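You operate a simulated robot arm through the tools that you are given. There is no shell and no other tool. Be economical: measure what you need, move in short steps, check, and stop when the job is done.

Carry out the task below with a simulated robot arm. There is one attempt and no reset: what you move stays moved.

JOB
Take the white towel and leave it on the sideboard top. Take the blue round pot and leave it on the board of the tilting book rest. Take the yellow round pot and leave it on the paddle. Put one of the biscuits from the tea table on top of the purple round pot. Take the white pot and put it on the brown plate. Put two of the draughts pieces from the top of the chest lid on the plant window sill. Open the key box door. The order is free. Set down upright: blue round pot, yellow round pot, white pot.

Only the result counts: the job must be done as asked and must still hold three seconds after the hand-in. Knocking over, shifting, dropping, spilling or breaking anything else fails it. Lids that push on must go on centred and level and be pressed home; caps that screw on are set level and turned clockwise until they are tight. Flat cloth is picked up by pressing the open fingertips on it (5 to 10 N) and closing them slowly along it; thin cloth reads only 2 to 8 mm in the jaws.

ROBOT AND FRAMES
A 6-joint arm with a two-finger parallel gripper on a trunk, on a base that drives. Base frame: it is fixed to the floor where the robot stands at the start and does not move with it; the origin is under the middle of the robot, x ahead of it, y to its left, z up; the surface under the hand at the start is at about z = 720. Lengths are in mm, angles in rad, forces in N, time in s.
With the tool pointing down near the work surface it reaches from about 160 to 640 mm from the robot's upright axis, wherever it stands. Its first joint turns from -2.897 to 2.897 rad. Places, roughly: biscuit (3x7x2 cm) [2300, -1100, 700]; blue round pot [1250, 0, 500]; board of the tilting book rest [4300, -1800, 600]; brown plate (17x17x3 cm) [-1200, 1700, 500]; draughts piece (5x5x2 cm) [-1000, 1500, 500]; key box door [-1300, -800, 1200]; paddle (26x8x2 cm) [5300, 0, 400]; plant window sill (17x78 cm) [2120, 2080, 840]; purple round pot [1250, 250, 500]; sideboard top [1800, -3600, 900]; white pot (10x10x17 cm) [1000, 1900, 600]; white towel (7x5x4 cm) [500, 0, 700]; yellow round pot [1250, 250, 500]. Payload 1.57 kg.
The TCP is the grasp point between the finger pads, 30 mm short of the fingertips. In the tool frame z runs along the fingers and y along their closing line. Largest opening 110 mm; finger width 24, thickness 12; the body of the gripper, 48 by 112 mm, starts 78 mm behind the TCP.
Orientation is that of the tool frame in the base frame, as [roll, pitch, yaw] about the fixed x, y, z axes, in that order (R = Rz(yaw) Ry(pitch) Rx(roll)). With the fingers straight down and closing along the base's y, the tool's x points along the base's -x, its y along +y and its z along -z.

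CONTROLS
- The arm moves only by the tool jog_arm. Its argument "moves" is a list of rows, each a list of 6 numbers: the shift along the tool's x, y, z in units of 20 mm (1.0 is 20 mm), then the turn, a rotation vector about the tool's x, y, z in units of 4 degrees (1.0 is 4 degrees). In form: [[dx, dy, dz, rx, ry, rz], ...]. A call has 1 to 20 rows; each row shifts and turns the commanded pose from where the row before left it, along the tool's axes as they then stand. "claw" is the opening, from 0 (shut) to 1 (fully open), set as the call begins (left out, the last holds). A call with a number of a shift or a turn outside -1 to 1 is refused whole. Each row takes 0.2 s and may step no farther than 50 mm and 0.15 rad from the row before; otherwise, or with a gripper value out of range, the whole call is refused. A pose out of reach is approached as far as the arm can. The call stops where the force on the tool passes 40 N (or 10 N more than at its start, if that is more) or the arm is blocked; 0.2 s more then pass. Each finger travels about 108 mm/s and halts on what it meets, pressing with about 41 N; the grip force reading is that of the motor and also rises with nothing between the fingers. The clock runs only during rows and for 0.2 s after the last one: add rows that do not move to give the fingers time. The reply holds the time, the measured pose of the TCP, the force on the tool along the base axes, the opening and the grip force, in the units named above and with some noise, with the torque about the TCP (base axes, N m) and any sound that the robot's microphone picked up.
- Cameras (640 x 400 px; columns grow to the right, rows downward): "scene" is now at [56.2, 132.3, 1649.7]; the picture's right is [-0.10, -1.00, 0.00], its down [-0.81, 0.08, -0.58] and it looks along [0.58, -0.06, -0.81] (base axes); focal length 288 px, centre (320, 200). "wrist" rides on the gripper at [70, 16, -141] in the tool frame; the picture's right is [-0.23, 0.97, 0.00], its down [-0.86, -0.20, -0.48] and it looks along [-0.47, -0.11, 0.88] (tool axes); focal length 222 px, centre (320, 200). There is no depth. A picture from a camera that has moved, and an enlarged one, comes with that camera's place and axes in the base frame and with its lens.
- get_image(camera): a new picture of that camera. It takes no simulated time.
- lift_body(by): slides the trunk up (or, below 0, down) by that many mm; the arm and the scene camera ride with it, the base frame stays. It gives what a move gives, with no picture.
- drive_base(legs): drives the robot by 1 to 6 legs, each [ahead, left, turn to the left] in mm, mm and rad, along the robot's own axes; the way and the turn of a leg run together, so that a leg with both is an arc; at most 1500 mm and 3.142 rad a leg. The arm and the cameras ride along, it lands a little off, and it stops where it bumps. It gives what a move gives.
- pan_tilt(pan, tilt): turns the head with the scene camera to pan (to the left, within 2.094 rad either way) and tilt (down, from -0.506 to 1.204), counted from straight ahead of the robot. It gives what a move gives.
- enlarge(camera, box): a new picture of the part [left, top, right, bottom] of that camera's present view, enlarged. It takes no simulated time.
- close_job(): hands the job in; it is judged then, once.

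Go step by step. Nothing tells you exact positions but the pictures and the camera data: compare them with the known pose of the tool, close in by small moves and look again before you grip or let go. The budget is 217 turns and 210 pictures, counting those below and the enlarged ones. Unless the task says otherwise, let go and move clear before handing in, and close with one line.

The tools are called after "Emit:" as a command line: name --pt "numbers of a row" for each row, then --argument value for the rest, lists and objects as JSON in quotes. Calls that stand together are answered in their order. jog_arm: Moves the arm, as the interface text tells. Its arguments: {"type":"object","properties":{"moves":{"type":"array"},"claw":{"type":"number"}},"required":["moves"]} The other tools are called the same way: lift_body (by) slides the trunk up or down; drive_base (legs) drives the base; pan_tilt (pan, tilt) turns the head that bears the scene camera; get_image (camera) takes a picture; enlarge (camera, box) takes an enlarged picture of a part of a camera's view; close_job () hands the job in.

At the start:

```text
t: 0.0
tool_pos: [520.0, 153.8, 962.2]
tool_rot: [-3.141, -0.001, 3.141]
ft_force: [-0.6, -0.6, -0.2]
torque: [-0.02, 0.02, 0.03]
grip_width: 110.2
grasp_force: 0.1
trunk travel left (down, up): [-250.0, 340.0]
robot x, y, heading: [-1.0, -1.4, 0.005]
head pan, tilt: [-0.098, 0.949]
```

scene: 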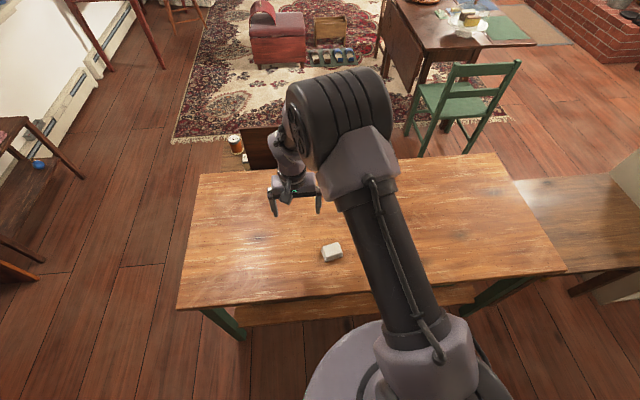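
wrist: 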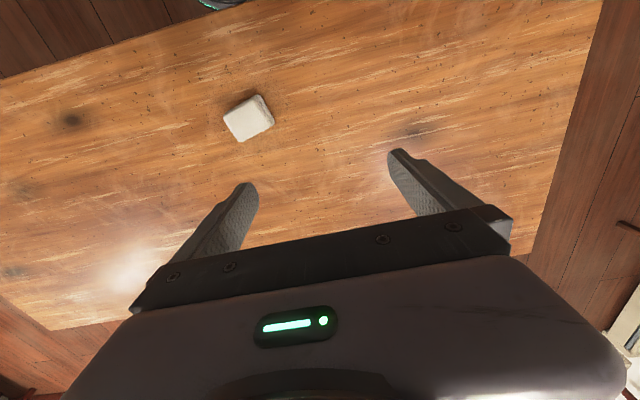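

I see the white towel on the desk at about (480, 48, 740). I'll look closer at it and begin to survey the room.

Emit:
enlarge --camera "wrist" --box '[200, 80, 300, 160]'

Emit:
enlarge --camera "scene" --box '[180, 0, 400, 180]'

Emit:
enlarge --camera "scene" --box '[360, 0, 640, 180]'

```text
5.00 times, centred on (250, 120) of wrist
camera zoom: at [449.9, 170.9, 1103.9], right [0.23, 0.97, 0.0], down [0.86, -0.2, 0.48], along [0.47, -0.11, -0.88], focal length 1111 px, centre (670, 600)
```

zoom: 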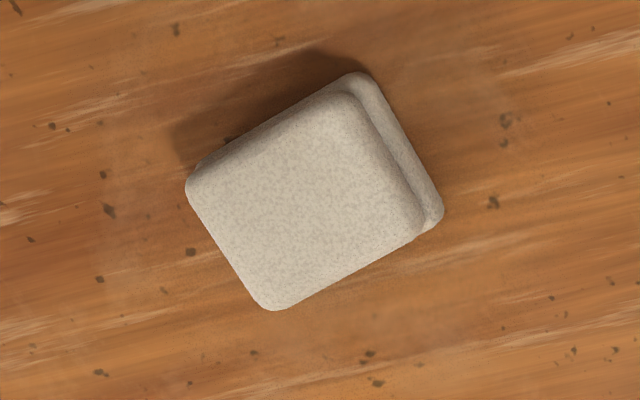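

```text
2.22 times, centred on (290, 90) of scene
camera zoom: at [56.2, 132.3, 1649.7], right [-0.1, -1.0, 0.0], down [-0.81, 0.08, -0.58], along [0.58, -0.06, -0.81], focal length 641 px, centre (387, 444)
```

zoom: 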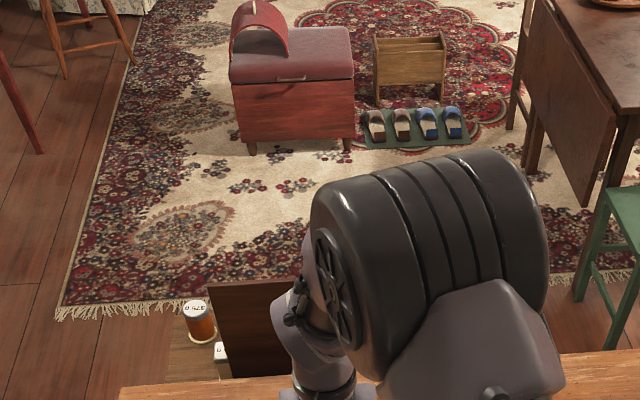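

```text
2.22 times, centred on (500, 90) of scene
camera zoom: at [56.2, 132.3, 1649.7], right [-0.1, -1.0, 0.0], down [-0.81, 0.08, -0.58], along [0.58, -0.06, -0.81], focal length 641 px, centre (-80, 444)
```

zoom: 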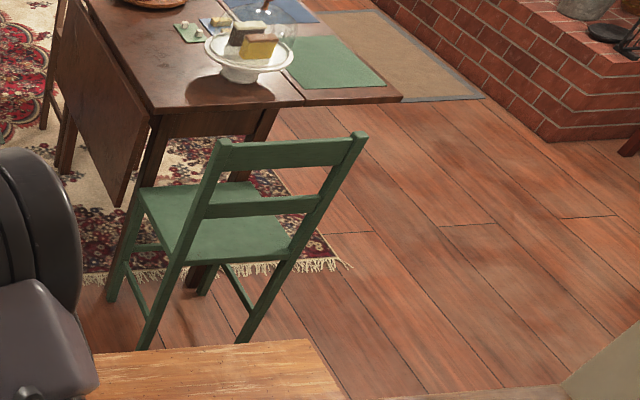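

The towel's long side runs close to the base y axis, turned by about 13°. I'll move above it and align.

Emit:
jog_arm --pt "0.325 -0.867 1 0 0 -0.54" --pt "0.325 -0.867 1 0 0 -0.54" --pt "0.325 -0.867 1 0 0 -0.54" --pt "0.325 -0.867 1 0 0 -0.54" --pt "0.325 -0.867 1 0 0 -0.54" --pt "0.325 -0.867 1 0 0 -0.54" --pt "0 0 0 0 0 0" --claw 1

Emit:
get_image --camera "wrist"

```text
t: 1.6
tool_pos: [489.4, 47.9, 841.5]
tool_rot: [-3.141, 0.0, -2.915]
ft_force: [-0.1, 0.2, -0.1]
torque: [0.0, -0.02, -0.01]
grip_width: 109.9
grasp_force: 0.1
trunk travel left (down, up): [-250.0, 340.0]
robot x, y, heading: [0.7, -2.1, 0.003]
head pan, tilt: [-0.098, 0.949]
```

```text
204 pictures are left
camera wrist: at [417.1, 48.0, 983.1], right [0.0, 1.0, 0.0], down [0.88, 0.0, 0.48], along [0.48, 0.0, -0.88], focal length 222 px, centre (320, 200)
```

wrist: 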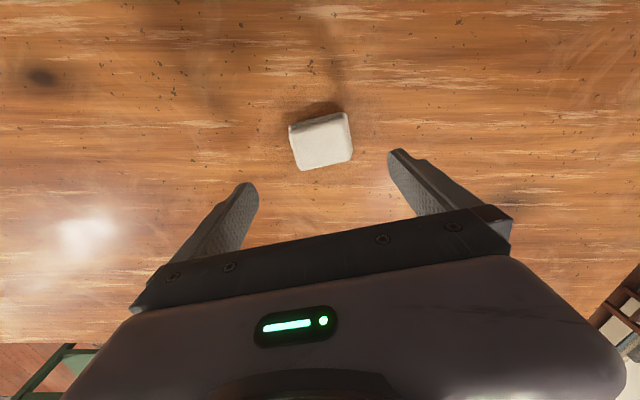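

Aligned; going down onto the towel and gripping.

Emit:
jog_arm --pt "0.33 0.13 0.86 0 0 0" --pt "0.33 0.12 0.86 0 0 0" --pt "0 0 0.86 0 0 0" --pt "0 0 0.86 0 0 0" --pt "0 0 0.86 0 0 0" --pt "0 0 0 0 0 0"

Emit:
get_image --camera "wrist"

```text
t: 3.0
tool_pos: [476.4, 48.8, 756.2]
tool_rot: [-3.141, 0.0, -2.915]
ft_force: [0.3, -0.3, 0.4]
torque: [-0.01, -0.02, 0.03]
grip_width: 110.2
grasp_force: 0.0
trunk travel left (down, up): [-250.0, 340.0]
robot x, y, heading: [1.9, -1.9, 0.002]
head pan, tilt: [-0.098, 0.949]
```

```text
203 pictures are left
camera wrist: at [404.8, 49.0, 897.1], right [0.0, 1.0, 0.0], down [0.88, 0.0, 0.48], along [0.48, 0.0, -0.88], focal length 222 px, centre (320, 200)
```

wrist: 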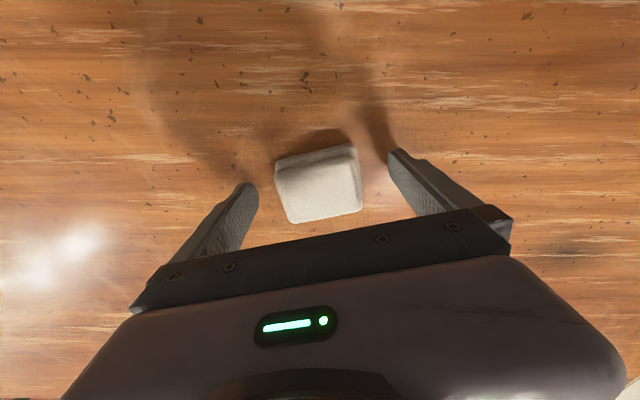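

Towel is between the pads. Closing.

Emit:
jog_arm --pt "0 0 0 0 0 0" --pt "0 0 0 0 0 0" --pt "0 0 0 0 0 0" --pt "0 0 0 0 0 0" --pt "0 0 -1 0 0 0" --pt "0 0 -1 0 0 0" --pt "0 0 -1 0 0 0" --pt "0 0 -1 0 0 0" --pt "0 0 -1 0 0 0" --claw 0

Emit:
get_image --camera "wrist"

```text
t: 5.0
tool_pos: [478.1, 51.3, 855.9]
tool_rot: [-3.141, 0.0, -2.915]
ft_force: [0.4, -0.3, -1.0]
torque: [-0.01, 0.01, 0.01]
grip_width: 65.1
grasp_force: 41.2
trunk travel left (down, up): [-250.0, 340.0]
robot x, y, heading: [1.1, -1.8, -0.003]
head pan, tilt: [-0.098, 0.949]
```

```text
202 pictures are left
camera wrist: at [405.7, 50.7, 997.9], right [0.0, 1.0, 0.0], down [0.88, 0.0, 0.48], along [0.48, 0.0, -0.88], focal length 222 px, centre (320, 200)
```

wrist: 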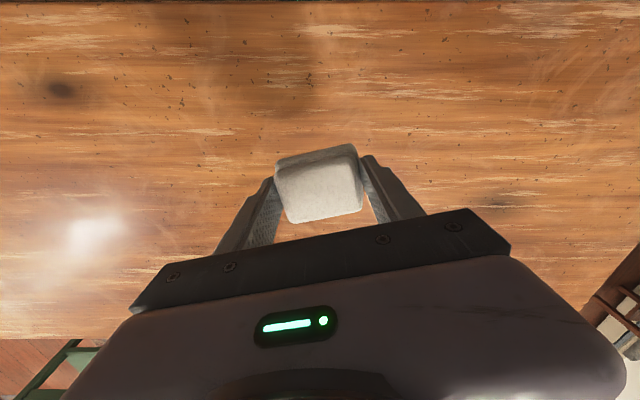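

Towel held (65 mm). Now I survey to the right for the way to the sideboard.

Emit:
pan_tilt --pan -1.1 --tilt 0.35

Emit:
get_image --camera "scene"

Emit:
pan_tilt --pan -2.09 --tilt 0.5

Emit:
get_image --camera "scene"

Emit:
pan_tilt --pan 0.0 --tilt 0.3

Emit:
get_image --camera "scene"

Emit:
pan_tilt --pan 1.1 --tilt 0.45

Emit:
get_image --camera "scene"

Emit:
pan_tilt --pan 2.09 --tilt 0.5

Emit:
get_image --camera "scene"

```text
t: 6.3
tool_pos: [477.4, 50.0, 856.2]
tool_rot: [3.141, 0.0, -2.916]
ft_force: [0.2, -0.5, -1.6]
torque: [-0.03, 0.0, 0.02]
grip_width: 65.1
grasp_force: 41.2
trunk travel left (down, up): [-250.0, 340.0]
robot x, y, heading: [-3.0, 0.6, -0.003]
head pan, tilt: [-1.1, 0.351]
```

```text
201 pictures are left
camera scene: at [26.3, 56.5, 1700.9], right [-0.89, -0.45, 0.0], down [-0.16, 0.31, -0.94], along [0.43, -0.84, -0.34], focal length 288 px, centre (320, 200)
```

scene: 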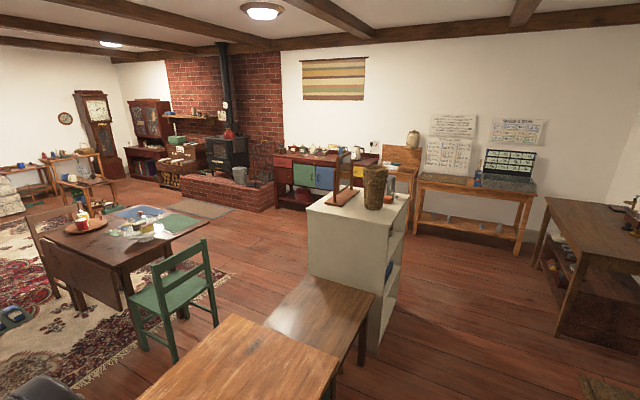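

```text
t: 7.5
tool_pos: [477.0, 49.4, 855.8]
tool_rot: [-3.141, -0.001, -2.915]
ft_force: [0.6, -0.2, 0.4]
torque: [-0.01, 0.0, -0.01]
grip_width: 65.0
grasp_force: 40.9
trunk travel left (down, up): [-250.0, 340.0]
robot x, y, heading: [-0.1, -1.5, 0.0]
head pan, tilt: [-2.089, 0.499]
```

```text
200 pictures are left
camera scene: at [-61.1, 60.3, 1687.3], right [-0.87, 0.49, 0.0], down [0.24, 0.42, -0.88], along [-0.43, -0.76, -0.48], focal length 288 px, centre (320, 200)
```

scene: 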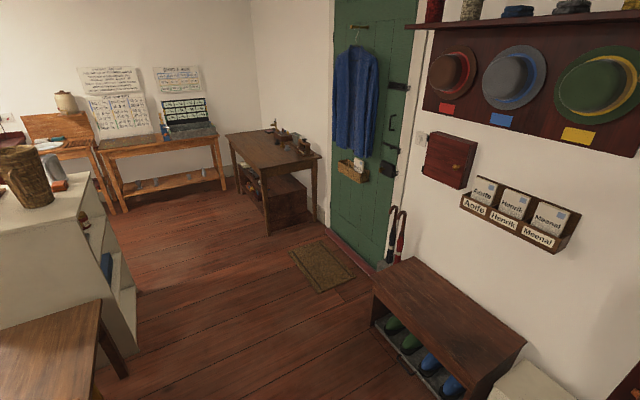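

```text
t: 9.5
tool_pos: [479.3, 50.5, 854.9]
tool_rot: [-3.141, 0.0, -2.916]
ft_force: [0.0, 0.2, -0.4]
torque: [0.02, 0.0, 0.02]
grip_width: 64.8
grasp_force: 41.5
trunk travel left (down, up): [-250.0, 340.0]
robot x, y, heading: [0.5, -1.4, 0.002]
head pan, tilt: [0.0, 0.3]
```

```text
199 pictures are left
camera scene: at [77.3, 139.4, 1705.6], right [0.0, -1.0, 0.0], down [-0.3, 0.0, -0.96], along [0.96, 0.0, -0.3], focal length 288 px, centre (320, 200)
```

scene: 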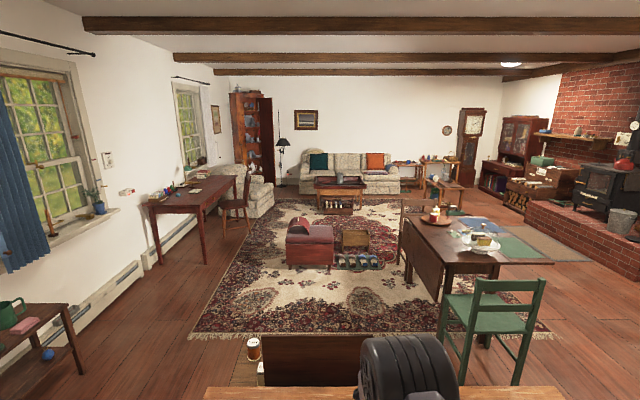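

```text
t: 10.8
tool_pos: [478.0, 50.6, 855.8]
tool_rot: [-3.14, 0.0, -2.915]
ft_force: [-0.7, 0.4, -0.4]
torque: [0.01, 0.01, 0.01]
grip_width: 64.9
grasp_force: 40.9
trunk travel left (down, up): [-250.0, 340.0]
robot x, y, heading: [2.5, -1.0, -0.002]
head pan, tilt: [1.1, 0.45]
```

```text
198 pictures are left
camera scene: at [25.7, 221.3, 1691.7], right [0.89, -0.45, 0.0], down [-0.2, -0.39, -0.9], along [0.41, 0.8, -0.44], focal length 288 px, centre (320, 200)
```

scene: 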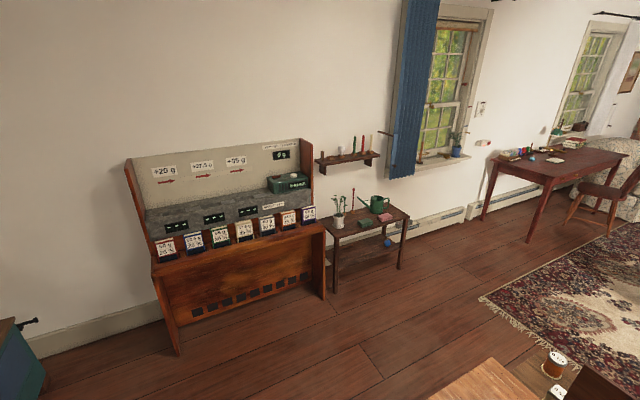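

```text
t: 12.1
tool_pos: [477.5, 50.2, 857.0]
tool_rot: [3.141, 0.0, -2.914]
ft_force: [-0.4, 0.0, 0.7]
torque: [0.0, 0.03, 0.02]
grip_width: 65.0
grasp_force: 41.2
trunk travel left (down, up): [-250.0, 340.0]
robot x, y, heading: [0.8, -0.6, -0.003]
head pan, tilt: [2.089, 0.499]
```

```text
197 pictures are left
camera scene: at [-61.1, 218.5, 1687.2], right [0.87, 0.49, 0.0], down [0.24, -0.42, -0.88], along [-0.43, 0.76, -0.48], focal length 288 px, centre (320, 200)
```

scene: 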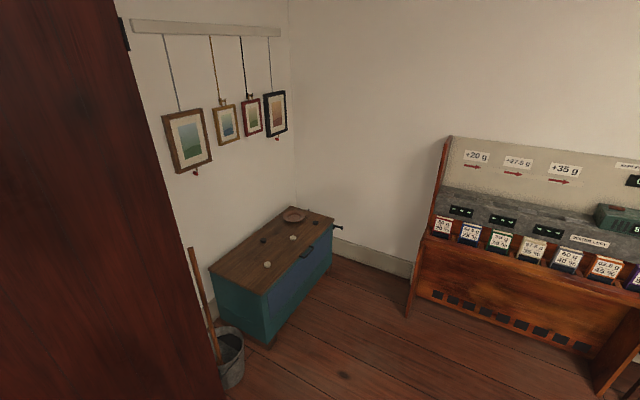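

The room is clear to me now: sideboard at the far right wall, chest behind left, pots behind the desk. I raise the trunk, back off the desk and turn to the right.

Emit:
lift_body --by 200

Emit:
drive_base --legs '[[-250, 0, 0], [0, 0, -1.57], [800, 0, 0]]'

Emit:
pan_tilt --pan 0.2 --tilt 0.55

Emit:
get_image --camera "scene"

```text
t: 14.3
tool_pos: [477.8, 50.7, 1055.8]
tool_rot: [3.141, 0.0, -2.914]
ft_force: [-0.8, -0.9, -0.2]
torque: [0.02, 0.01, -0.05]
grip_width: 64.8
grasp_force: 40.4
trunk travel left (down, up): [-450.0, 140.0]
robot x, y, heading: [0.9, 3.0, 0.001]
head pan, tilt: [2.089, 0.499]
```

```text
t: 23.8
tool_pos: [-231.1, -1272.8, 1055.2]
tool_rot: [3.141, -0.001, 1.774]
ft_force: [-0.7, 0.6, -0.2]
torque: [-0.02, -0.01, -0.01]
grip_width: 64.9
grasp_force: 40.8
trunk travel left (down, up): [-450.0, 140.0]
robot x, y, heading: [-269.2, -792.2, -1.598]
head pan, tilt: [2.089, 0.499]
```

```text
t: 25.7
tool_pos: [-232.3, -1273.0, 1055.6]
tool_rot: [-3.141, -0.001, 1.773]
ft_force: [-0.6, 0.5, -1.0]
torque: [0.01, -0.01, 0.03]
grip_width: 64.8
grasp_force: 40.9
trunk travel left (down, up): [-450.0, 140.0]
robot x, y, heading: [-267.8, -796.5, -1.59]
head pan, tilt: [0.201, 0.55]
```

```text
196 pictures are left
camera scene: at [-109.3, -866.1, 1882.7], right [-0.98, -0.18, 0.0], down [-0.09, 0.51, -0.85], along [0.15, -0.84, -0.52], focal length 288 px, centre (320, 200)
```

scene: 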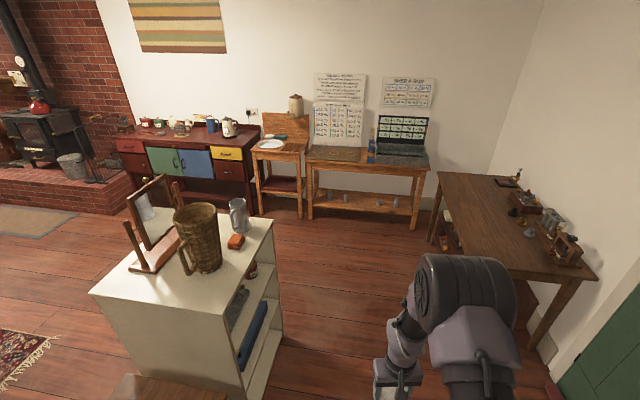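

The sideboard front looks to be at y≈-3400. I drive round the bookcase toward it.

Emit:
drive_base --legs '[[1500, 0, 0], [200, 0, 0.02], [0, 1500, 0], [0, 400, 0]]'

Emit:
pan_tilt --pan 0.1 --tilt 0.7

Emit:
get_image --camera "scene"

```text
t: 43.5
tool_pos: [1654.4, -2960.5, 1055.2]
tool_rot: [-3.141, -0.001, 1.818]
ft_force: [-0.2, -0.4, -0.9]
torque: [0.01, 0.01, 0.03]
grip_width: 64.9
grasp_force: 40.4
trunk travel left (down, up): [-450.0, 140.0]
robot x, y, heading: [1596.8, -2486.9, -1.548]
head pan, tilt: [0.201, 0.55]
```

```text
t: 44.2
tool_pos: [1653.9, -2960.6, 1055.4]
tool_rot: [-3.141, 0.001, 1.818]
ft_force: [-0.1, -0.2, -0.1]
torque: [0.02, 0.01, 0.01]
grip_width: 64.9
grasp_force: 41.0
trunk travel left (down, up): [-450.0, 140.0]
robot x, y, heading: [1593.2, -2484.4, -1.554]
head pan, tilt: [0.099, 0.7]
```

```text
195 pictures are left
camera scene: at [1747.8, -2546.3, 1869.6], right [-0.99, -0.12, 0.0], down [-0.08, 0.64, -0.77], along [0.09, -0.76, -0.64], focal length 288 px, centre (320, 200)
```

scene: 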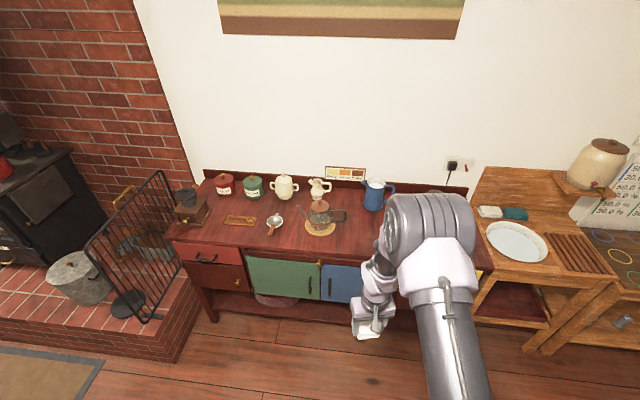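

Emit:
enlarge --camera "scene" --box '[160, 150, 400, 300]'

Emit:
enlarge --camera "scene" --box '[360, 150, 600, 300]'

```text
2.67 times, centred on (280, 225) of scene
camera zoom: at [1747.8, -2546.3, 1869.6], right [-0.99, -0.12, 0.0], down [-0.08, 0.64, -0.77], along [0.09, -0.76, -0.64], focal length 769 px, centre (427, 133)
```

zoom: 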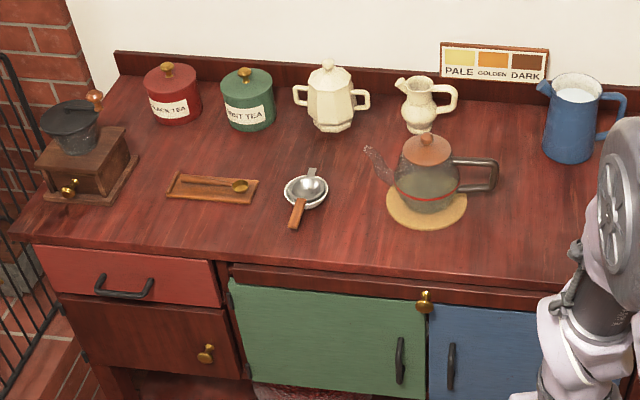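

```text
2.67 times, centred on (480, 225) of scene
camera zoom: at [1747.8, -2546.3, 1869.6], right [-0.99, -0.12, 0.0], down [-0.08, 0.64, -0.77], along [0.09, -0.76, -0.64], focal length 769 px, centre (-107, 133)
```

zoom: 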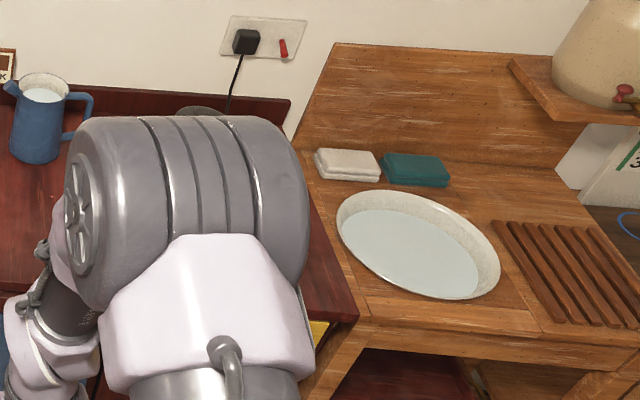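

I'll place the towel at the free front spot right of the teapot. Drive forward 500 and look with the wrist camera.

Emit:
drive_base --legs '[[510, -30, 0]]'

Emit:
get_image --camera "wrist"

Emit:
pan_tilt --pan 0.0 --tilt 0.9

Emit:
get_image --camera "scene"

```text
t: 47.3
tool_pos: [1631.3, -3482.5, 1056.2]
tool_rot: [3.14, 0.0, 1.812]
ft_force: [0.4, -0.3, 0.1]
torque: [0.03, 0.01, -0.01]
grip_width: 64.8
grasp_force: 41.1
trunk travel left (down, up): [-450.0, 140.0]
robot x, y, heading: [1571.2, -3001.4, -1.552]
head pan, tilt: [0.099, 0.7]
```

```text
192 pictures are left
camera wrist: at [1630.7, -3410.6, 1197.5], right [1.0, 0.01, 0.0], down [0.01, -0.88, 0.48], along [0.01, -0.48, -0.88], focal length 222 px, centre (320, 200)
```

wrist: 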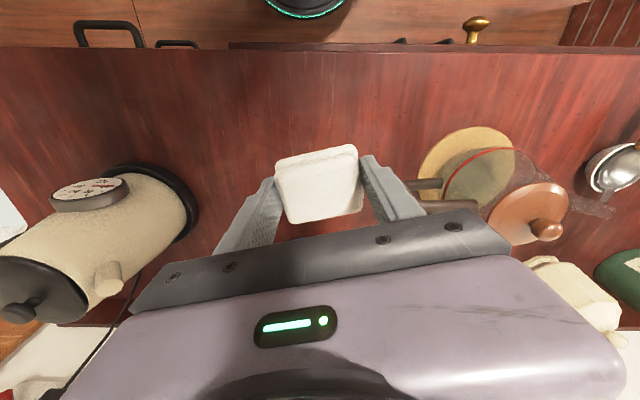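

```text
t: 48.0
tool_pos: [1631.8, -3482.1, 1055.7]
tool_rot: [-3.141, 0.0, 1.814]
ft_force: [1.0, -0.2, -1.1]
torque: [0.0, 0.04, 0.02]
grip_width: 64.8
grasp_force: 41.0
trunk travel left (down, up): [-450.0, 140.0]
robot x, y, heading: [1573.7, -3003.5, -1.553]
head pan, tilt: [0.0, 0.901]
```

```text
191 pictures are left
camera scene: at [1718.7, -3058.6, 1853.4], right [-1.0, -0.02, 0.0], down [-0.01, 0.78, -0.62], along [0.01, -0.62, -0.78], focal length 288 px, centre (320, 200)
```

scene: 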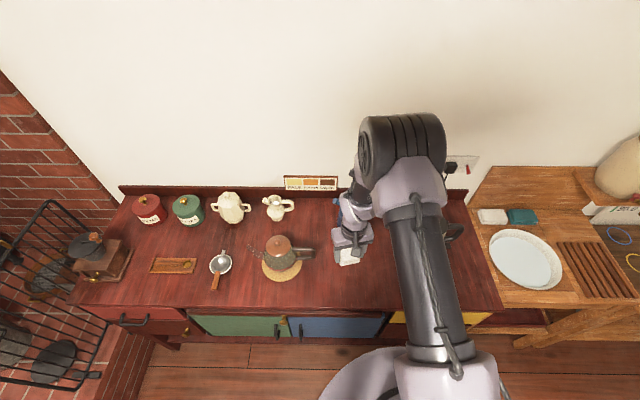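

Surface is roughly at z≈860. Lower with force check.

Emit:
jog_arm --pt "0 0 1 0 0 0" --pt "0 0 1 0 0 0" --pt "0 0 1 0 0 0" --pt "0 0 1 0 0 0" --pt "0 0 1 0 0 0" --pt "0 0 1 0 0 0" --pt "0 0 0 0 0 0"

Emit:
get_image --camera "wrist"

```text
t: 49.6
tool_pos: [1632.2, -3482.6, 934.2]
tool_rot: [3.141, 0.0, 1.813]
ft_force: [1.4, -0.1, 1.1]
torque: [0.0, -0.02, 0.01]
grip_width: 64.8
grasp_force: 40.8
trunk travel left (down, up): [-450.0, 140.0]
robot x, y, heading: [1573.0, -3005.0, -1.554]
head pan, tilt: [0.0, 0.901]
```

```text
190 pictures are left
camera wrist: at [1630.9, -3411.2, 1076.5], right [1.0, 0.01, 0.0], down [0.01, -0.88, 0.48], along [0.01, -0.48, -0.88], focal length 222 px, centre (320, 200)
```

wrist: 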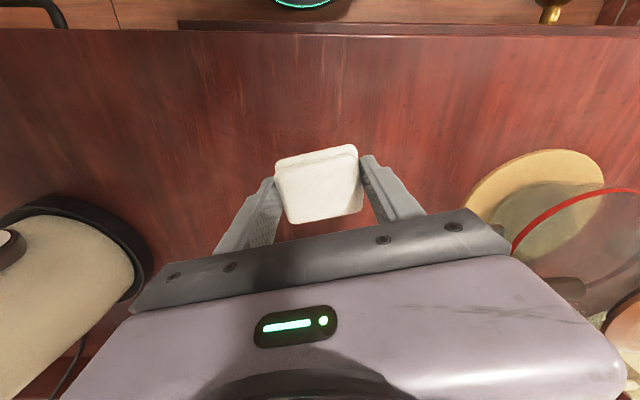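

Emit:
jog_arm --pt "0 0 0.5 0 0 0" --pt "0 0 0.4 0 0 0" --pt "0 0 0.3 0 0 0" --pt "0 0 0.25 0 0 0" --pt "0 0 0.25 0 0 0" --pt "0 0 0.25 0 0 0" --pt "0 0 0 0 0 0"

```text
t: 51.2
tool_pos: [1632.2, -3481.8, 896.3]
tool_rot: [3.142, 0.0, 1.812]
ft_force: [-0.7, 0.0, -0.8]
torque: [-0.01, -0.02, -0.02]
grip_width: 64.7
grasp_force: 40.9
trunk travel left (down, up): [-450.0, 140.0]
robot x, y, heading: [1572.1, -3004.0, -1.558]
head pan, tilt: [0.0, 0.901]
```

Emit:
jog_arm --pt "0 0 0.2 0 0 0" --pt "0 0 0.2 0 0 0" --pt "0 0 0.2 0 0 0" --pt "0 0 0.2 0 0 0" --pt "0 0 0.2 0 0 0" --pt "0 0 0.2 0 0 0" --pt "0 0 0.2 0 0 0" --pt "0 0 0.2 0 0 0" --pt "0 0 0 0 0 0"

Emit:
get_image --camera "wrist"

```text
t: 51.8
tool_pos: [1632.1, -3481.7, 894.9]
tool_rot: [-3.141, 0.004, 1.812]
ft_force: [-2.3, 11.1, 32.7]
torque: [0.69, 0.1, -0.08]
grip_width: 64.7
grasp_force: 41.1
trunk travel left (down, up): [-450.0, 140.0]
robot x, y, heading: [1575.3, -3006.0, -1.564]
head pan, tilt: [0.0, 0.901]
stopped in row 2: the force on the tool passed its limit at 49 N (the readings are from after the stop); the commanded pose is now the measured one
```

```text
189 pictures are left
camera wrist: at [1631.0, -3409.3, 1036.6], right [1.0, 0.01, 0.0], down [0.01, -0.88, 0.48], along [0.01, -0.48, -0.88], focal length 222 px, centre (320, 200)
```

wrist: 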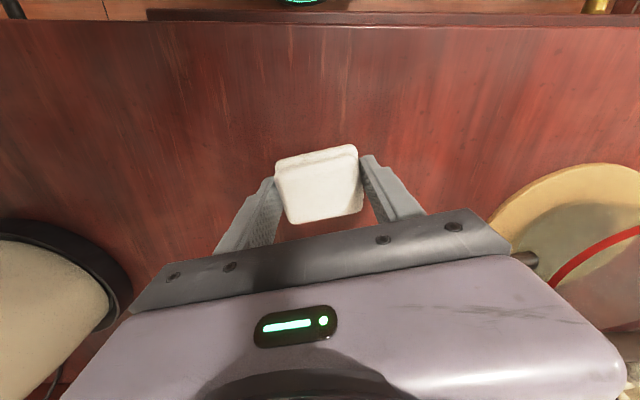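

Contact with the top. Release and rise.

Emit:
jog_arm --pt "0 0 -0.05 0 0 0" --pt "0 0 0 0 0 0" --pt "0 0 0 0 0 0" --pt "0 0 0 0 0 0" --claw 0.95

Emit:
jog_arm --pt "0 0 -0.5 0 0 0" --pt "0 0 -1 0 0 0" --pt "0 0 -1 0 0 0" --pt "0 0 -1 0 0 0" --pt "0 0 -1 0 0 0" --pt "0 0 -1 0 0 0" --pt "0 0 -1 0 0 0" --pt "0 0 -1 0 0 0" --pt "0 0 -1 0 0 0"

Emit:
get_image --camera "wrist"

```text
t: 52.8
tool_pos: [1632.6, -3484.0, 894.2]
tool_rot: [-3.14, 0.005, 1.813]
ft_force: [0.3, -0.5, -0.6]
torque: [0.01, -0.02, 0.0]
grip_width: 104.4
grasp_force: 0.1
trunk travel left (down, up): [-450.0, 140.0]
robot x, y, heading: [1572.2, -3004.2, -1.556]
head pan, tilt: [0.0, 0.901]
```

```text
t: 54.8
tool_pos: [1632.5, -3483.6, 1064.0]
tool_rot: [-3.141, 0.006, 1.812]
ft_force: [-0.8, 0.1, -0.1]
torque: [0.01, -0.02, 0.05]
grip_width: 104.5
grasp_force: 0.1
trunk travel left (down, up): [-450.0, 140.0]
robot x, y, heading: [1578.5, -3002.6, -1.558]
head pan, tilt: [0.0, 0.901]
```

```text
188 pictures are left
camera wrist: at [1630.8, -3411.1, 1205.4], right [1.0, 0.01, 0.0], down [0.01, -0.88, 0.48], along [0.01, -0.48, -0.88], focal length 222 px, centre (320, 200)
```

wrist: 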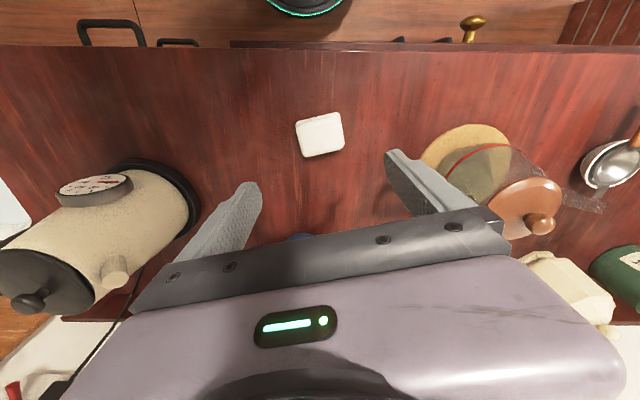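

Towel placed. Now back off, turn round to face the tea table (biscuits).

Emit:
drive_base --legs '[[-600, 0, 0], [0, 0, 3.1]]'

Emit:
pan_tilt --pan -0.3 --tilt 0.6

Emit:
get_image --camera "scene"

```text
t: 65.6
tool_pos: [1472.0, -1934.7, 1063.4]
tool_rot: [-3.141, 0.004, -1.26]
ft_force: [-0.1, 0.9, 0.2]
torque: [-0.03, 0.0, -0.01]
grip_width: 104.7
grasp_force: 0.1
trunk travel left (down, up): [-450.0, 140.0]
robot x, y, heading: [1562.4, -2411.7, 1.655]
head pan, tilt: [0.0, 0.901]
```

```text
t: 66.4
tool_pos: [1471.6, -1935.3, 1063.0]
tool_rot: [-3.141, 0.005, -1.262]
ft_force: [0.0, -1.3, 0.2]
torque: [-0.01, 0.01, 0.03]
grip_width: 104.6
grasp_force: 0.1
trunk travel left (down, up): [-450.0, 140.0]
robot x, y, heading: [1564.0, -2412.3, 1.657]
head pan, tilt: [-0.3, 0.6]
```

```text
187 pictures are left
camera scene: at [1448.1, -2355.2, 1878.1], right [0.98, -0.21, 0.0], down [-0.12, -0.55, -0.82], along [0.18, 0.81, -0.57], focal length 288 px, centre (320, 200)
```

scene: 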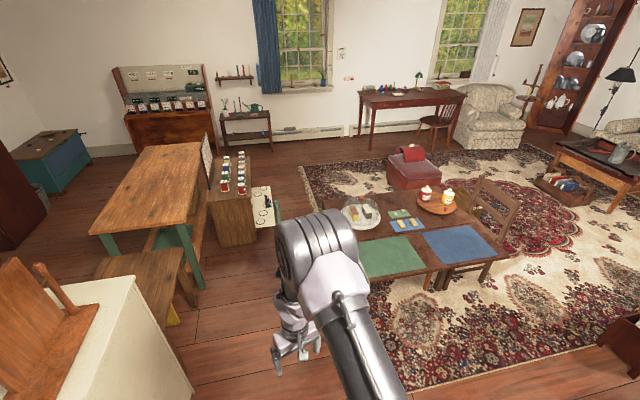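

Emit:
enlarge --camera "scene" --box '[330, 170, 510, 290]'

Emit:
enlarge --camera "scene" --box '[150, 130, 300, 250]'

```text
3.33 times, centred on (420, 230) of scene
camera zoom: at [1448.1, -2355.2, 1878.1], right [0.98, -0.21, 0.0], down [-0.12, -0.55, -0.82], along [0.18, 0.81, -0.57], focal length 961 px, centre (-13, 100)
```

zoom: 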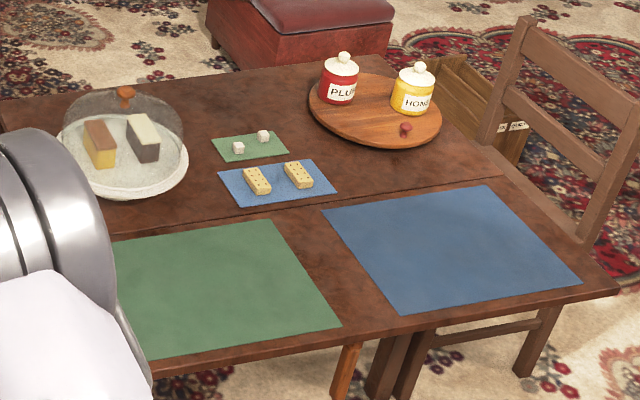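

```text
3.33 times, centred on (225, 190) of scene
camera zoom: at [1448.1, -2355.2, 1878.1], right [0.98, -0.21, 0.0], down [-0.12, -0.55, -0.82], along [0.18, 0.81, -0.57], focal length 961 px, centre (637, 233)
```

zoom: 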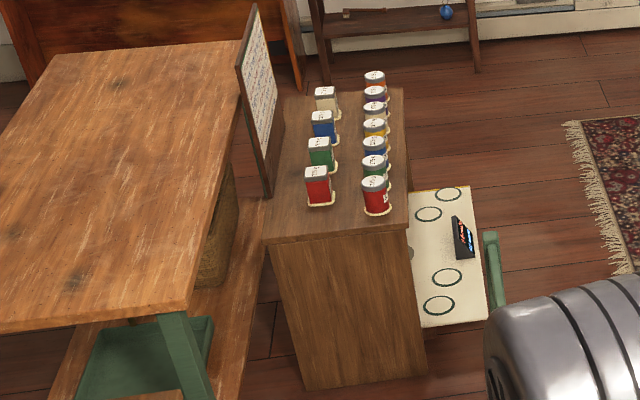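

Biscuits are on the blue mat around (2265,-1060) and (2355,-1055). I drive up to the table.

Emit:
drive_base --legs '[[0, 0, -0.086], [0, -720, 0], [500, 0, 0]]'

Emit:
pan_tilt --pan 0.0 --tilt 0.8

Emit:
get_image --camera "scene"

Emit:
get_image --camera "wrist"

```text
t: 73.3
tool_pos: [2204.8, -1426.9, 1063.9]
tool_rot: [-3.141, 0.004, -1.325]
ft_force: [0.3, -0.7, -0.2]
torque: [0.02, 0.0, 0.01]
grip_width: 104.6
grasp_force: 0.0
trunk travel left (down, up): [-450.0, 140.0]
robot x, y, heading: [2263.8, -1906.8, 1.59]
head pan, tilt: [-0.3, 0.6]
```

```text
t: 74.1
tool_pos: [2204.5, -1427.1, 1063.2]
tool_rot: [-3.141, 0.002, -1.326]
ft_force: [-1.2, -0.8, -0.4]
torque: [0.0, -0.02, -0.02]
grip_width: 104.4
grasp_force: 0.1
trunk travel left (down, up): [-450.0, 140.0]
robot x, y, heading: [2266.0, -1903.6, 1.588]
head pan, tilt: [0.0, 0.799]
```

```text
184 pictures are left
camera scene: at [2127.1, -1849.2, 1861.3], right [1.0, 0.02, 0.0], down [0.01, -0.72, -0.7], along [-0.01, 0.7, -0.72], focal length 288 px, centre (320, 200)
```

scene: 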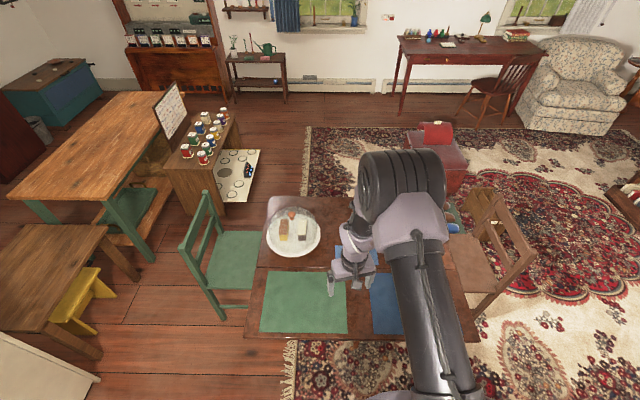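

```text
183 pictures are left
camera wrist: at [2205.7, -1499.9, 1205.0], right [-1.0, -0.02, 0.0], down [-0.01, 0.88, 0.48], along [-0.01, 0.48, -0.88], focal length 222 px, centre (320, 200)
```

wrist: 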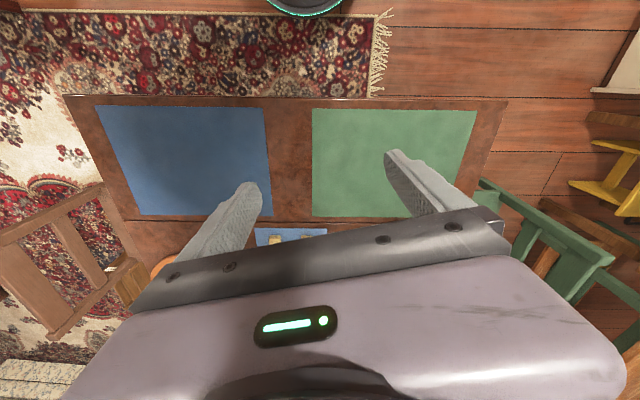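

Emit:
drive_base --legs '[[215, 0, -0.015]]'

Emit:
jog_arm --pt "-1 0 0.3 0 0 1" --pt "-1 0 0.3 0 0 1" --pt "-1 0 0.3 0 0 1" --pt "-0.5 -0.5 0.3 0 0 0.5" --pt "0 -1 0.3 0 0 0" --pt "0 -1 0.3 0 0 0" --pt "0 -1 0.3 0 0 0" --pt "0 -1 0.3 0 0 0" --pt "0 0 0 0 0 0"

Emit:
get_image --camera "wrist"

```text
t: 75.8
tool_pos: [2208.9, -1211.2, 1062.7]
tool_rot: [-3.141, 0.003, -1.34]
ft_force: [-0.4, 0.0, -0.1]
torque: [-0.03, 0.05, 0.03]
grip_width: 104.4
grasp_force: 0.1
trunk travel left (down, up): [-450.0, 140.0]
robot x, y, heading: [2262.9, -1689.4, 1.576]
head pan, tilt: [0.0, 0.799]
```

```text
t: 77.8
tool_pos: [2288.6, -1144.1, 1016.9]
tool_rot: [-3.141, 0.004, -1.584]
ft_force: [0.5, -0.2, 0.5]
torque: [-0.02, -0.01, 0.01]
grip_width: 104.4
grasp_force: 0.0
trunk travel left (down, up): [-450.0, 140.0]
robot x, y, heading: [2263.7, -1692.8, 1.574]
head pan, tilt: [0.0, 0.799]
```

```text
182 pictures are left
camera wrist: at [2272.0, -1214.5, 1157.8], right [-0.97, 0.24, 0.0], down [0.21, 0.85, 0.48], along [0.11, 0.47, -0.88], focal length 222 px, centre (320, 200)
```

wrist: 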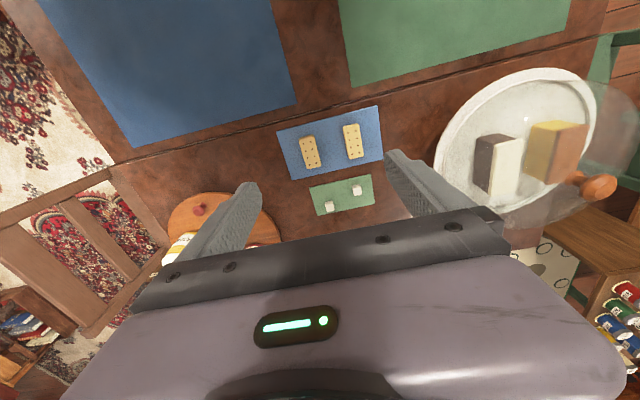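

Right-hand biscuit at about (2322,-1093). Moving above it.

Emit:
jog_arm --pt "-0.51 -0.33 1 0 0 0" --pt "-0.51 -0.33 1 0 0 0" --pt "-0.51 -0.33 1 0 0 0" --pt "-0.51 -0.33 1 0 0 0" --pt "-0.51 -0.33 1 0 0 0" --pt "0 0 1 0 0 0" --pt "0 0 1 0 0 0" --pt "0 0 1 0 0 0" --pt "0 0 1 0 0 0" --pt "0 0 1 0 0 0" --pt "0 0 0 0 0 0" --claw 0.6

Emit:
get_image --camera "wrist"

```text
t: 80.2
tool_pos: [2316.9, -1118.8, 833.8]
tool_rot: [-3.14, 0.008, -1.583]
ft_force: [-0.3, 0.3, 0.1]
torque: [0.0, -0.04, 0.01]
grip_width: 66.0
grasp_force: 0.1
out of reach, approached as far as the arm can: row 8, 9, 10
trunk travel left (down, up): [-450.0, 140.0]
robot x, y, heading: [2262.2, -1692.0, 1.58]
head pan, tilt: [0.0, 0.799]
```

```text
181 pictures are left
camera wrist: at [2298.3, -1188.7, 974.2], right [-0.97, 0.24, 0.0], down [0.21, 0.85, 0.48], along [0.11, 0.47, -0.88], focal length 222 px, centre (320, 200)
```

wrist: 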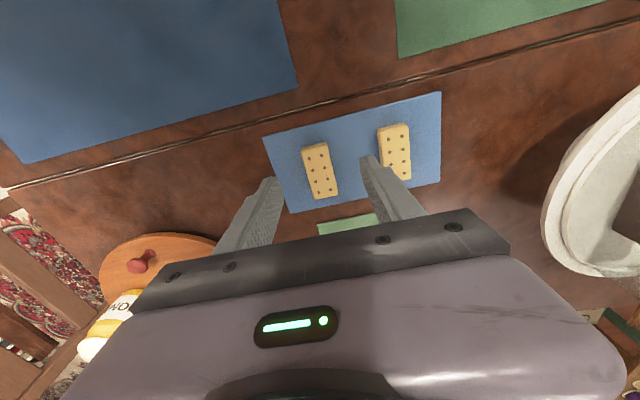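

The high trunk limits reach; I lower it a bit and go on.

Emit:
lift_body --by -60

Emit:
jog_arm --pt "-0.65 -0.2 -1 0 0 0" --pt "-0.65 0 -1 0 0 0" --pt "0 0 -1 0 0 0" --pt "0 0 -1 0 0 0" --pt "0 0 0 0 0 0"

Emit:
lift_body --by -100

Emit:
get_image --camera "wrist"

```text
t: 81.2
tool_pos: [2315.0, -1118.9, 773.6]
tool_rot: [-3.141, 0.008, -1.584]
ft_force: [0.4, -0.5, 0.1]
torque: [-0.01, 0.01, -0.02]
grip_width: 65.8
grasp_force: 0.1
trunk travel left (down, up): [-390.0, 200.0]
robot x, y, heading: [2260.7, -1687.5, 1.58]
head pan, tilt: [0.0, 0.799]
```

```text
t: 82.4
tool_pos: [2320.5, -1092.4, 852.4]
tool_rot: [3.141, 0.005, -1.586]
ft_force: [0.1, -0.4, 0.6]
torque: [-0.01, 0.0, -0.02]
grip_width: 65.9
grasp_force: 0.1
trunk travel left (down, up): [-390.0, 200.0]
robot x, y, heading: [2260.7, -1687.0, 1.572]
head pan, tilt: [0.0, 0.799]
```

```text
t: 83.7
tool_pos: [2320.8, -1092.7, 753.8]
tool_rot: [3.141, 0.009, -1.584]
ft_force: [0.4, -1.6, 12.3]
torque: [-0.17, -0.23, -0.2]
grip_width: 66.1
grasp_force: 0.1
trunk travel left (down, up): [-290.0, 300.0]
robot x, y, heading: [2261.5, -1689.7, 1.576]
head pan, tilt: [0.0, 0.799]
```

```text
180 pictures are left
camera wrist: at [2303.0, -1162.9, 895.4], right [-0.97, 0.24, 0.0], down [0.21, 0.85, 0.49], along [0.12, 0.47, -0.87], focal length 222 px, centre (320, 200)
```

wrist: 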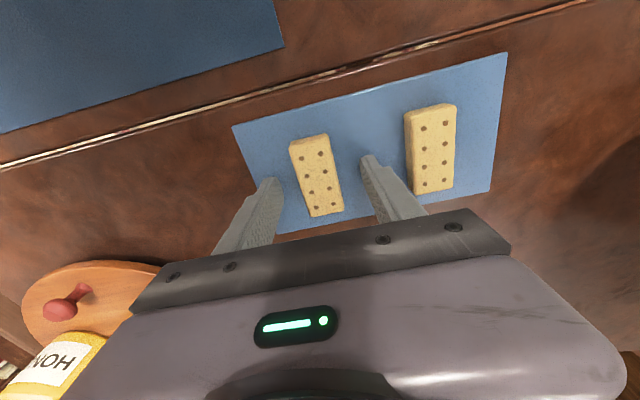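

Tips touch the table; raise 3 mm, close and lift.

Emit:
jog_arm --pt "0 0 -0.2 0 0 0" --pt "0 0 0 0 0 0" --pt "0 0 0 0 0 0" --pt "0 0 0 0 0 0" --pt "0 0 0 0 0 0" --claw 0

Emit:
jog_arm --pt "0 0 -1 0 0 0" --pt "0 0 -1 0 0 0" --pt "0 0 -1 0 0 0" --pt "0 0 -1 0 0 0" --pt "0 0 -1 0 0 0" --pt "0.5 0 -1 0 0 0" --pt "1 0 -1 0 0 0"

Emit:
get_image --camera "wrist"

```text
t: 84.9
tool_pos: [2320.7, -1091.3, 755.6]
tool_rot: [3.141, 0.007, -1.585]
ft_force: [-0.1, -1.2, -0.1]
torque: [0.0, -0.02, 0.02]
grip_width: 28.3
grasp_force: 38.9
trunk travel left (down, up): [-290.0, 300.0]
robot x, y, heading: [2264.2, -1694.5, 1.578]
head pan, tilt: [0.0, 0.799]
```

```text
t: 86.5
tool_pos: [2320.6, -1121.1, 897.9]
tool_rot: [-3.141, 0.008, -1.584]
ft_force: [-0.2, -0.6, -0.3]
torque: [0.0, 0.01, -0.03]
grip_width: 28.4
grasp_force: 38.2
trunk travel left (down, up): [-290.0, 300.0]
robot x, y, heading: [2260.5, -1691.4, 1.576]
head pan, tilt: [0.0, 0.799]
```

```text
179 pictures are left
camera wrist: at [2303.0, -1192.1, 1038.7], right [-0.97, 0.24, 0.0], down [0.21, 0.85, 0.48], along [0.11, 0.47, -0.88], focal length 222 px, centre (320, 200)
```

wrist: 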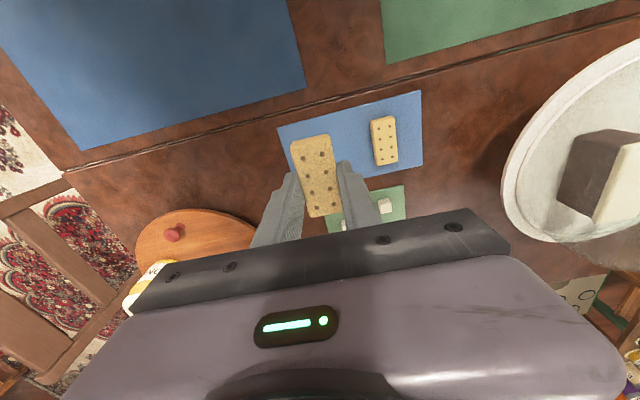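

Biscuit held (28 mm). I retract the arm and drive the long way: back, west, then north past the desk.

Emit:
jog_arm --pt "1 0 -1 0 0 0" --pt "1 0 -1 0 0 0" --pt "1 0 -1 0 0 0" --pt "1 0 0 0 0 0" --pt "1 0 0 0 0 0" --pt "1 0 0 0 0 0" --pt "1 0 0 0 0 0" --pt "1 0 0 0 0 0" --pt "1 0 0 0 0 0" --pt "1 0 0 0 0 0"

Emit:
drive_base --legs '[[-750, 0, 0], [0, 1500, 0], [0, 1050, 0]]'

```text
t: 88.7
tool_pos: [2317.9, -1324.5, 954.6]
tool_rot: [3.14, 0.008, -1.586]
ft_force: [-1.0, -0.1, -0.6]
torque: [-0.01, 0.02, 0.01]
grip_width: 28.5
grasp_force: 38.4
trunk travel left (down, up): [-290.0, 300.0]
robot x, y, heading: [2262.2, -1689.3, 1.579]
head pan, tilt: [0.0, 0.799]
```

```text
t: 104.7
tool_pos: [-206.1, -2084.7, 955.4]
tool_rot: [-3.14, 0.007, -1.59]
ft_force: [-1.1, -0.2, -1.7]
torque: [-0.02, 0.01, -0.01]
grip_width: 28.1
grasp_force: 38.8
trunk travel left (down, up): [-290.0, 300.0]
robot x, y, heading: [-265.8, -2452.7, 1.567]
head pan, tilt: [0.0, 0.799]
```

Emit:
drive_base --legs '[[1500, 0, 0], [1500, 0, 0], [430, 0, 0], [0, -1500, 0]]'

Emit:
pan_tilt --pan -1.57 --tilt 0.6

Emit:
get_image --camera "scene"

Emit:
pan_tilt --pan -2.09 --tilt 0.8

Emit:
get_image --camera "scene"

```text
t: 128.2
tool_pos: [1313.1, 1280.0, 956.0]
tool_rot: [-3.141, 0.007, -1.603]
ft_force: [1.0, 0.6, 0.3]
torque: [0.01, 0.01, 0.01]
grip_width: 28.5
grasp_force: 38.0
trunk travel left (down, up): [-290.0, 300.0]
robot x, y, heading: [1248.2, 914.1, 1.553]
head pan, tilt: [0.0, 0.799]
```

```text
t: 129.9
tool_pos: [1313.4, 1280.1, 955.8]
tool_rot: [-3.14, 0.008, -1.603]
ft_force: [0.3, 1.0, -0.6]
torque: [-0.01, 0.03, 0.01]
grip_width: 28.1
grasp_force: 38.6
trunk travel left (down, up): [-290.0, 300.0]
robot x, y, heading: [1247.3, 912.7, 1.559]
head pan, tilt: [-1.571, 0.6]
```

```text
178 pictures are left
camera scene: at [1201.9, 893.7, 1718.2], right [-0.01, -1.0, 0.0], down [-0.56, 0.01, -0.83], along [0.82, -0.01, -0.56], focal length 288 px, centre (320, 200)
```

scene: 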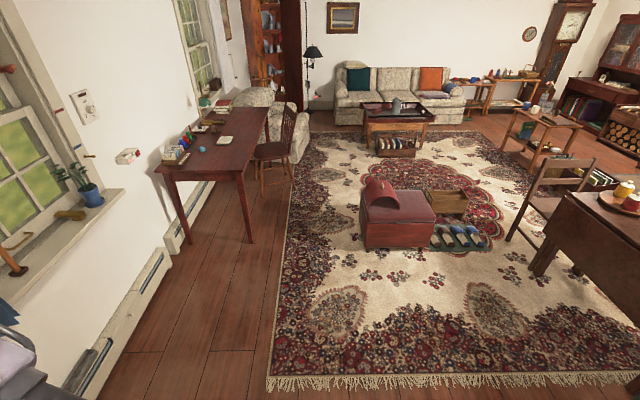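

```text
t: 130.8
tool_pos: [1312.7, 1279.4, 955.1]
tool_rot: [-3.14, 0.007, -1.602]
ft_force: [-0.3, -0.1, -0.9]
torque: [0.02, 0.0, 0.02]
grip_width: 28.1
grasp_force: 38.7
trunk travel left (down, up): [-290.0, 300.0]
robot x, y, heading: [1252.3, 915.5, 1.554]
head pan, tilt: [-2.089, 0.799]
```

```text
177 pictures are left
camera scene: at [1183.1, 854.0, 1701.3], right [-0.51, -0.86, 0.0], down [-0.62, 0.36, -0.7], along [0.6, -0.35, -0.72], focal length 288 px, centre (320, 200)
```

scene: 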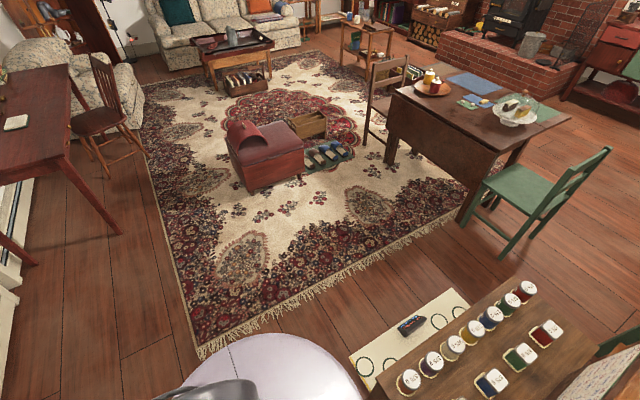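

Emit:
enlarge --camera "scene" --box '[340, 270, 580, 400]'

```text
2.67 times, centred on (460, 335) of scene
camera zoom: at [1183.1, 854.0, 1701.3], right [-0.51, -0.86, 0.0], down [-0.62, 0.36, -0.7], along [0.6, -0.35, -0.72], focal length 769 px, centre (-53, -160)
```

zoom: 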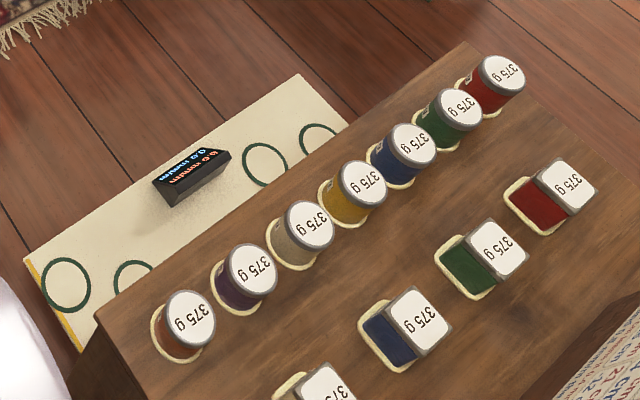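

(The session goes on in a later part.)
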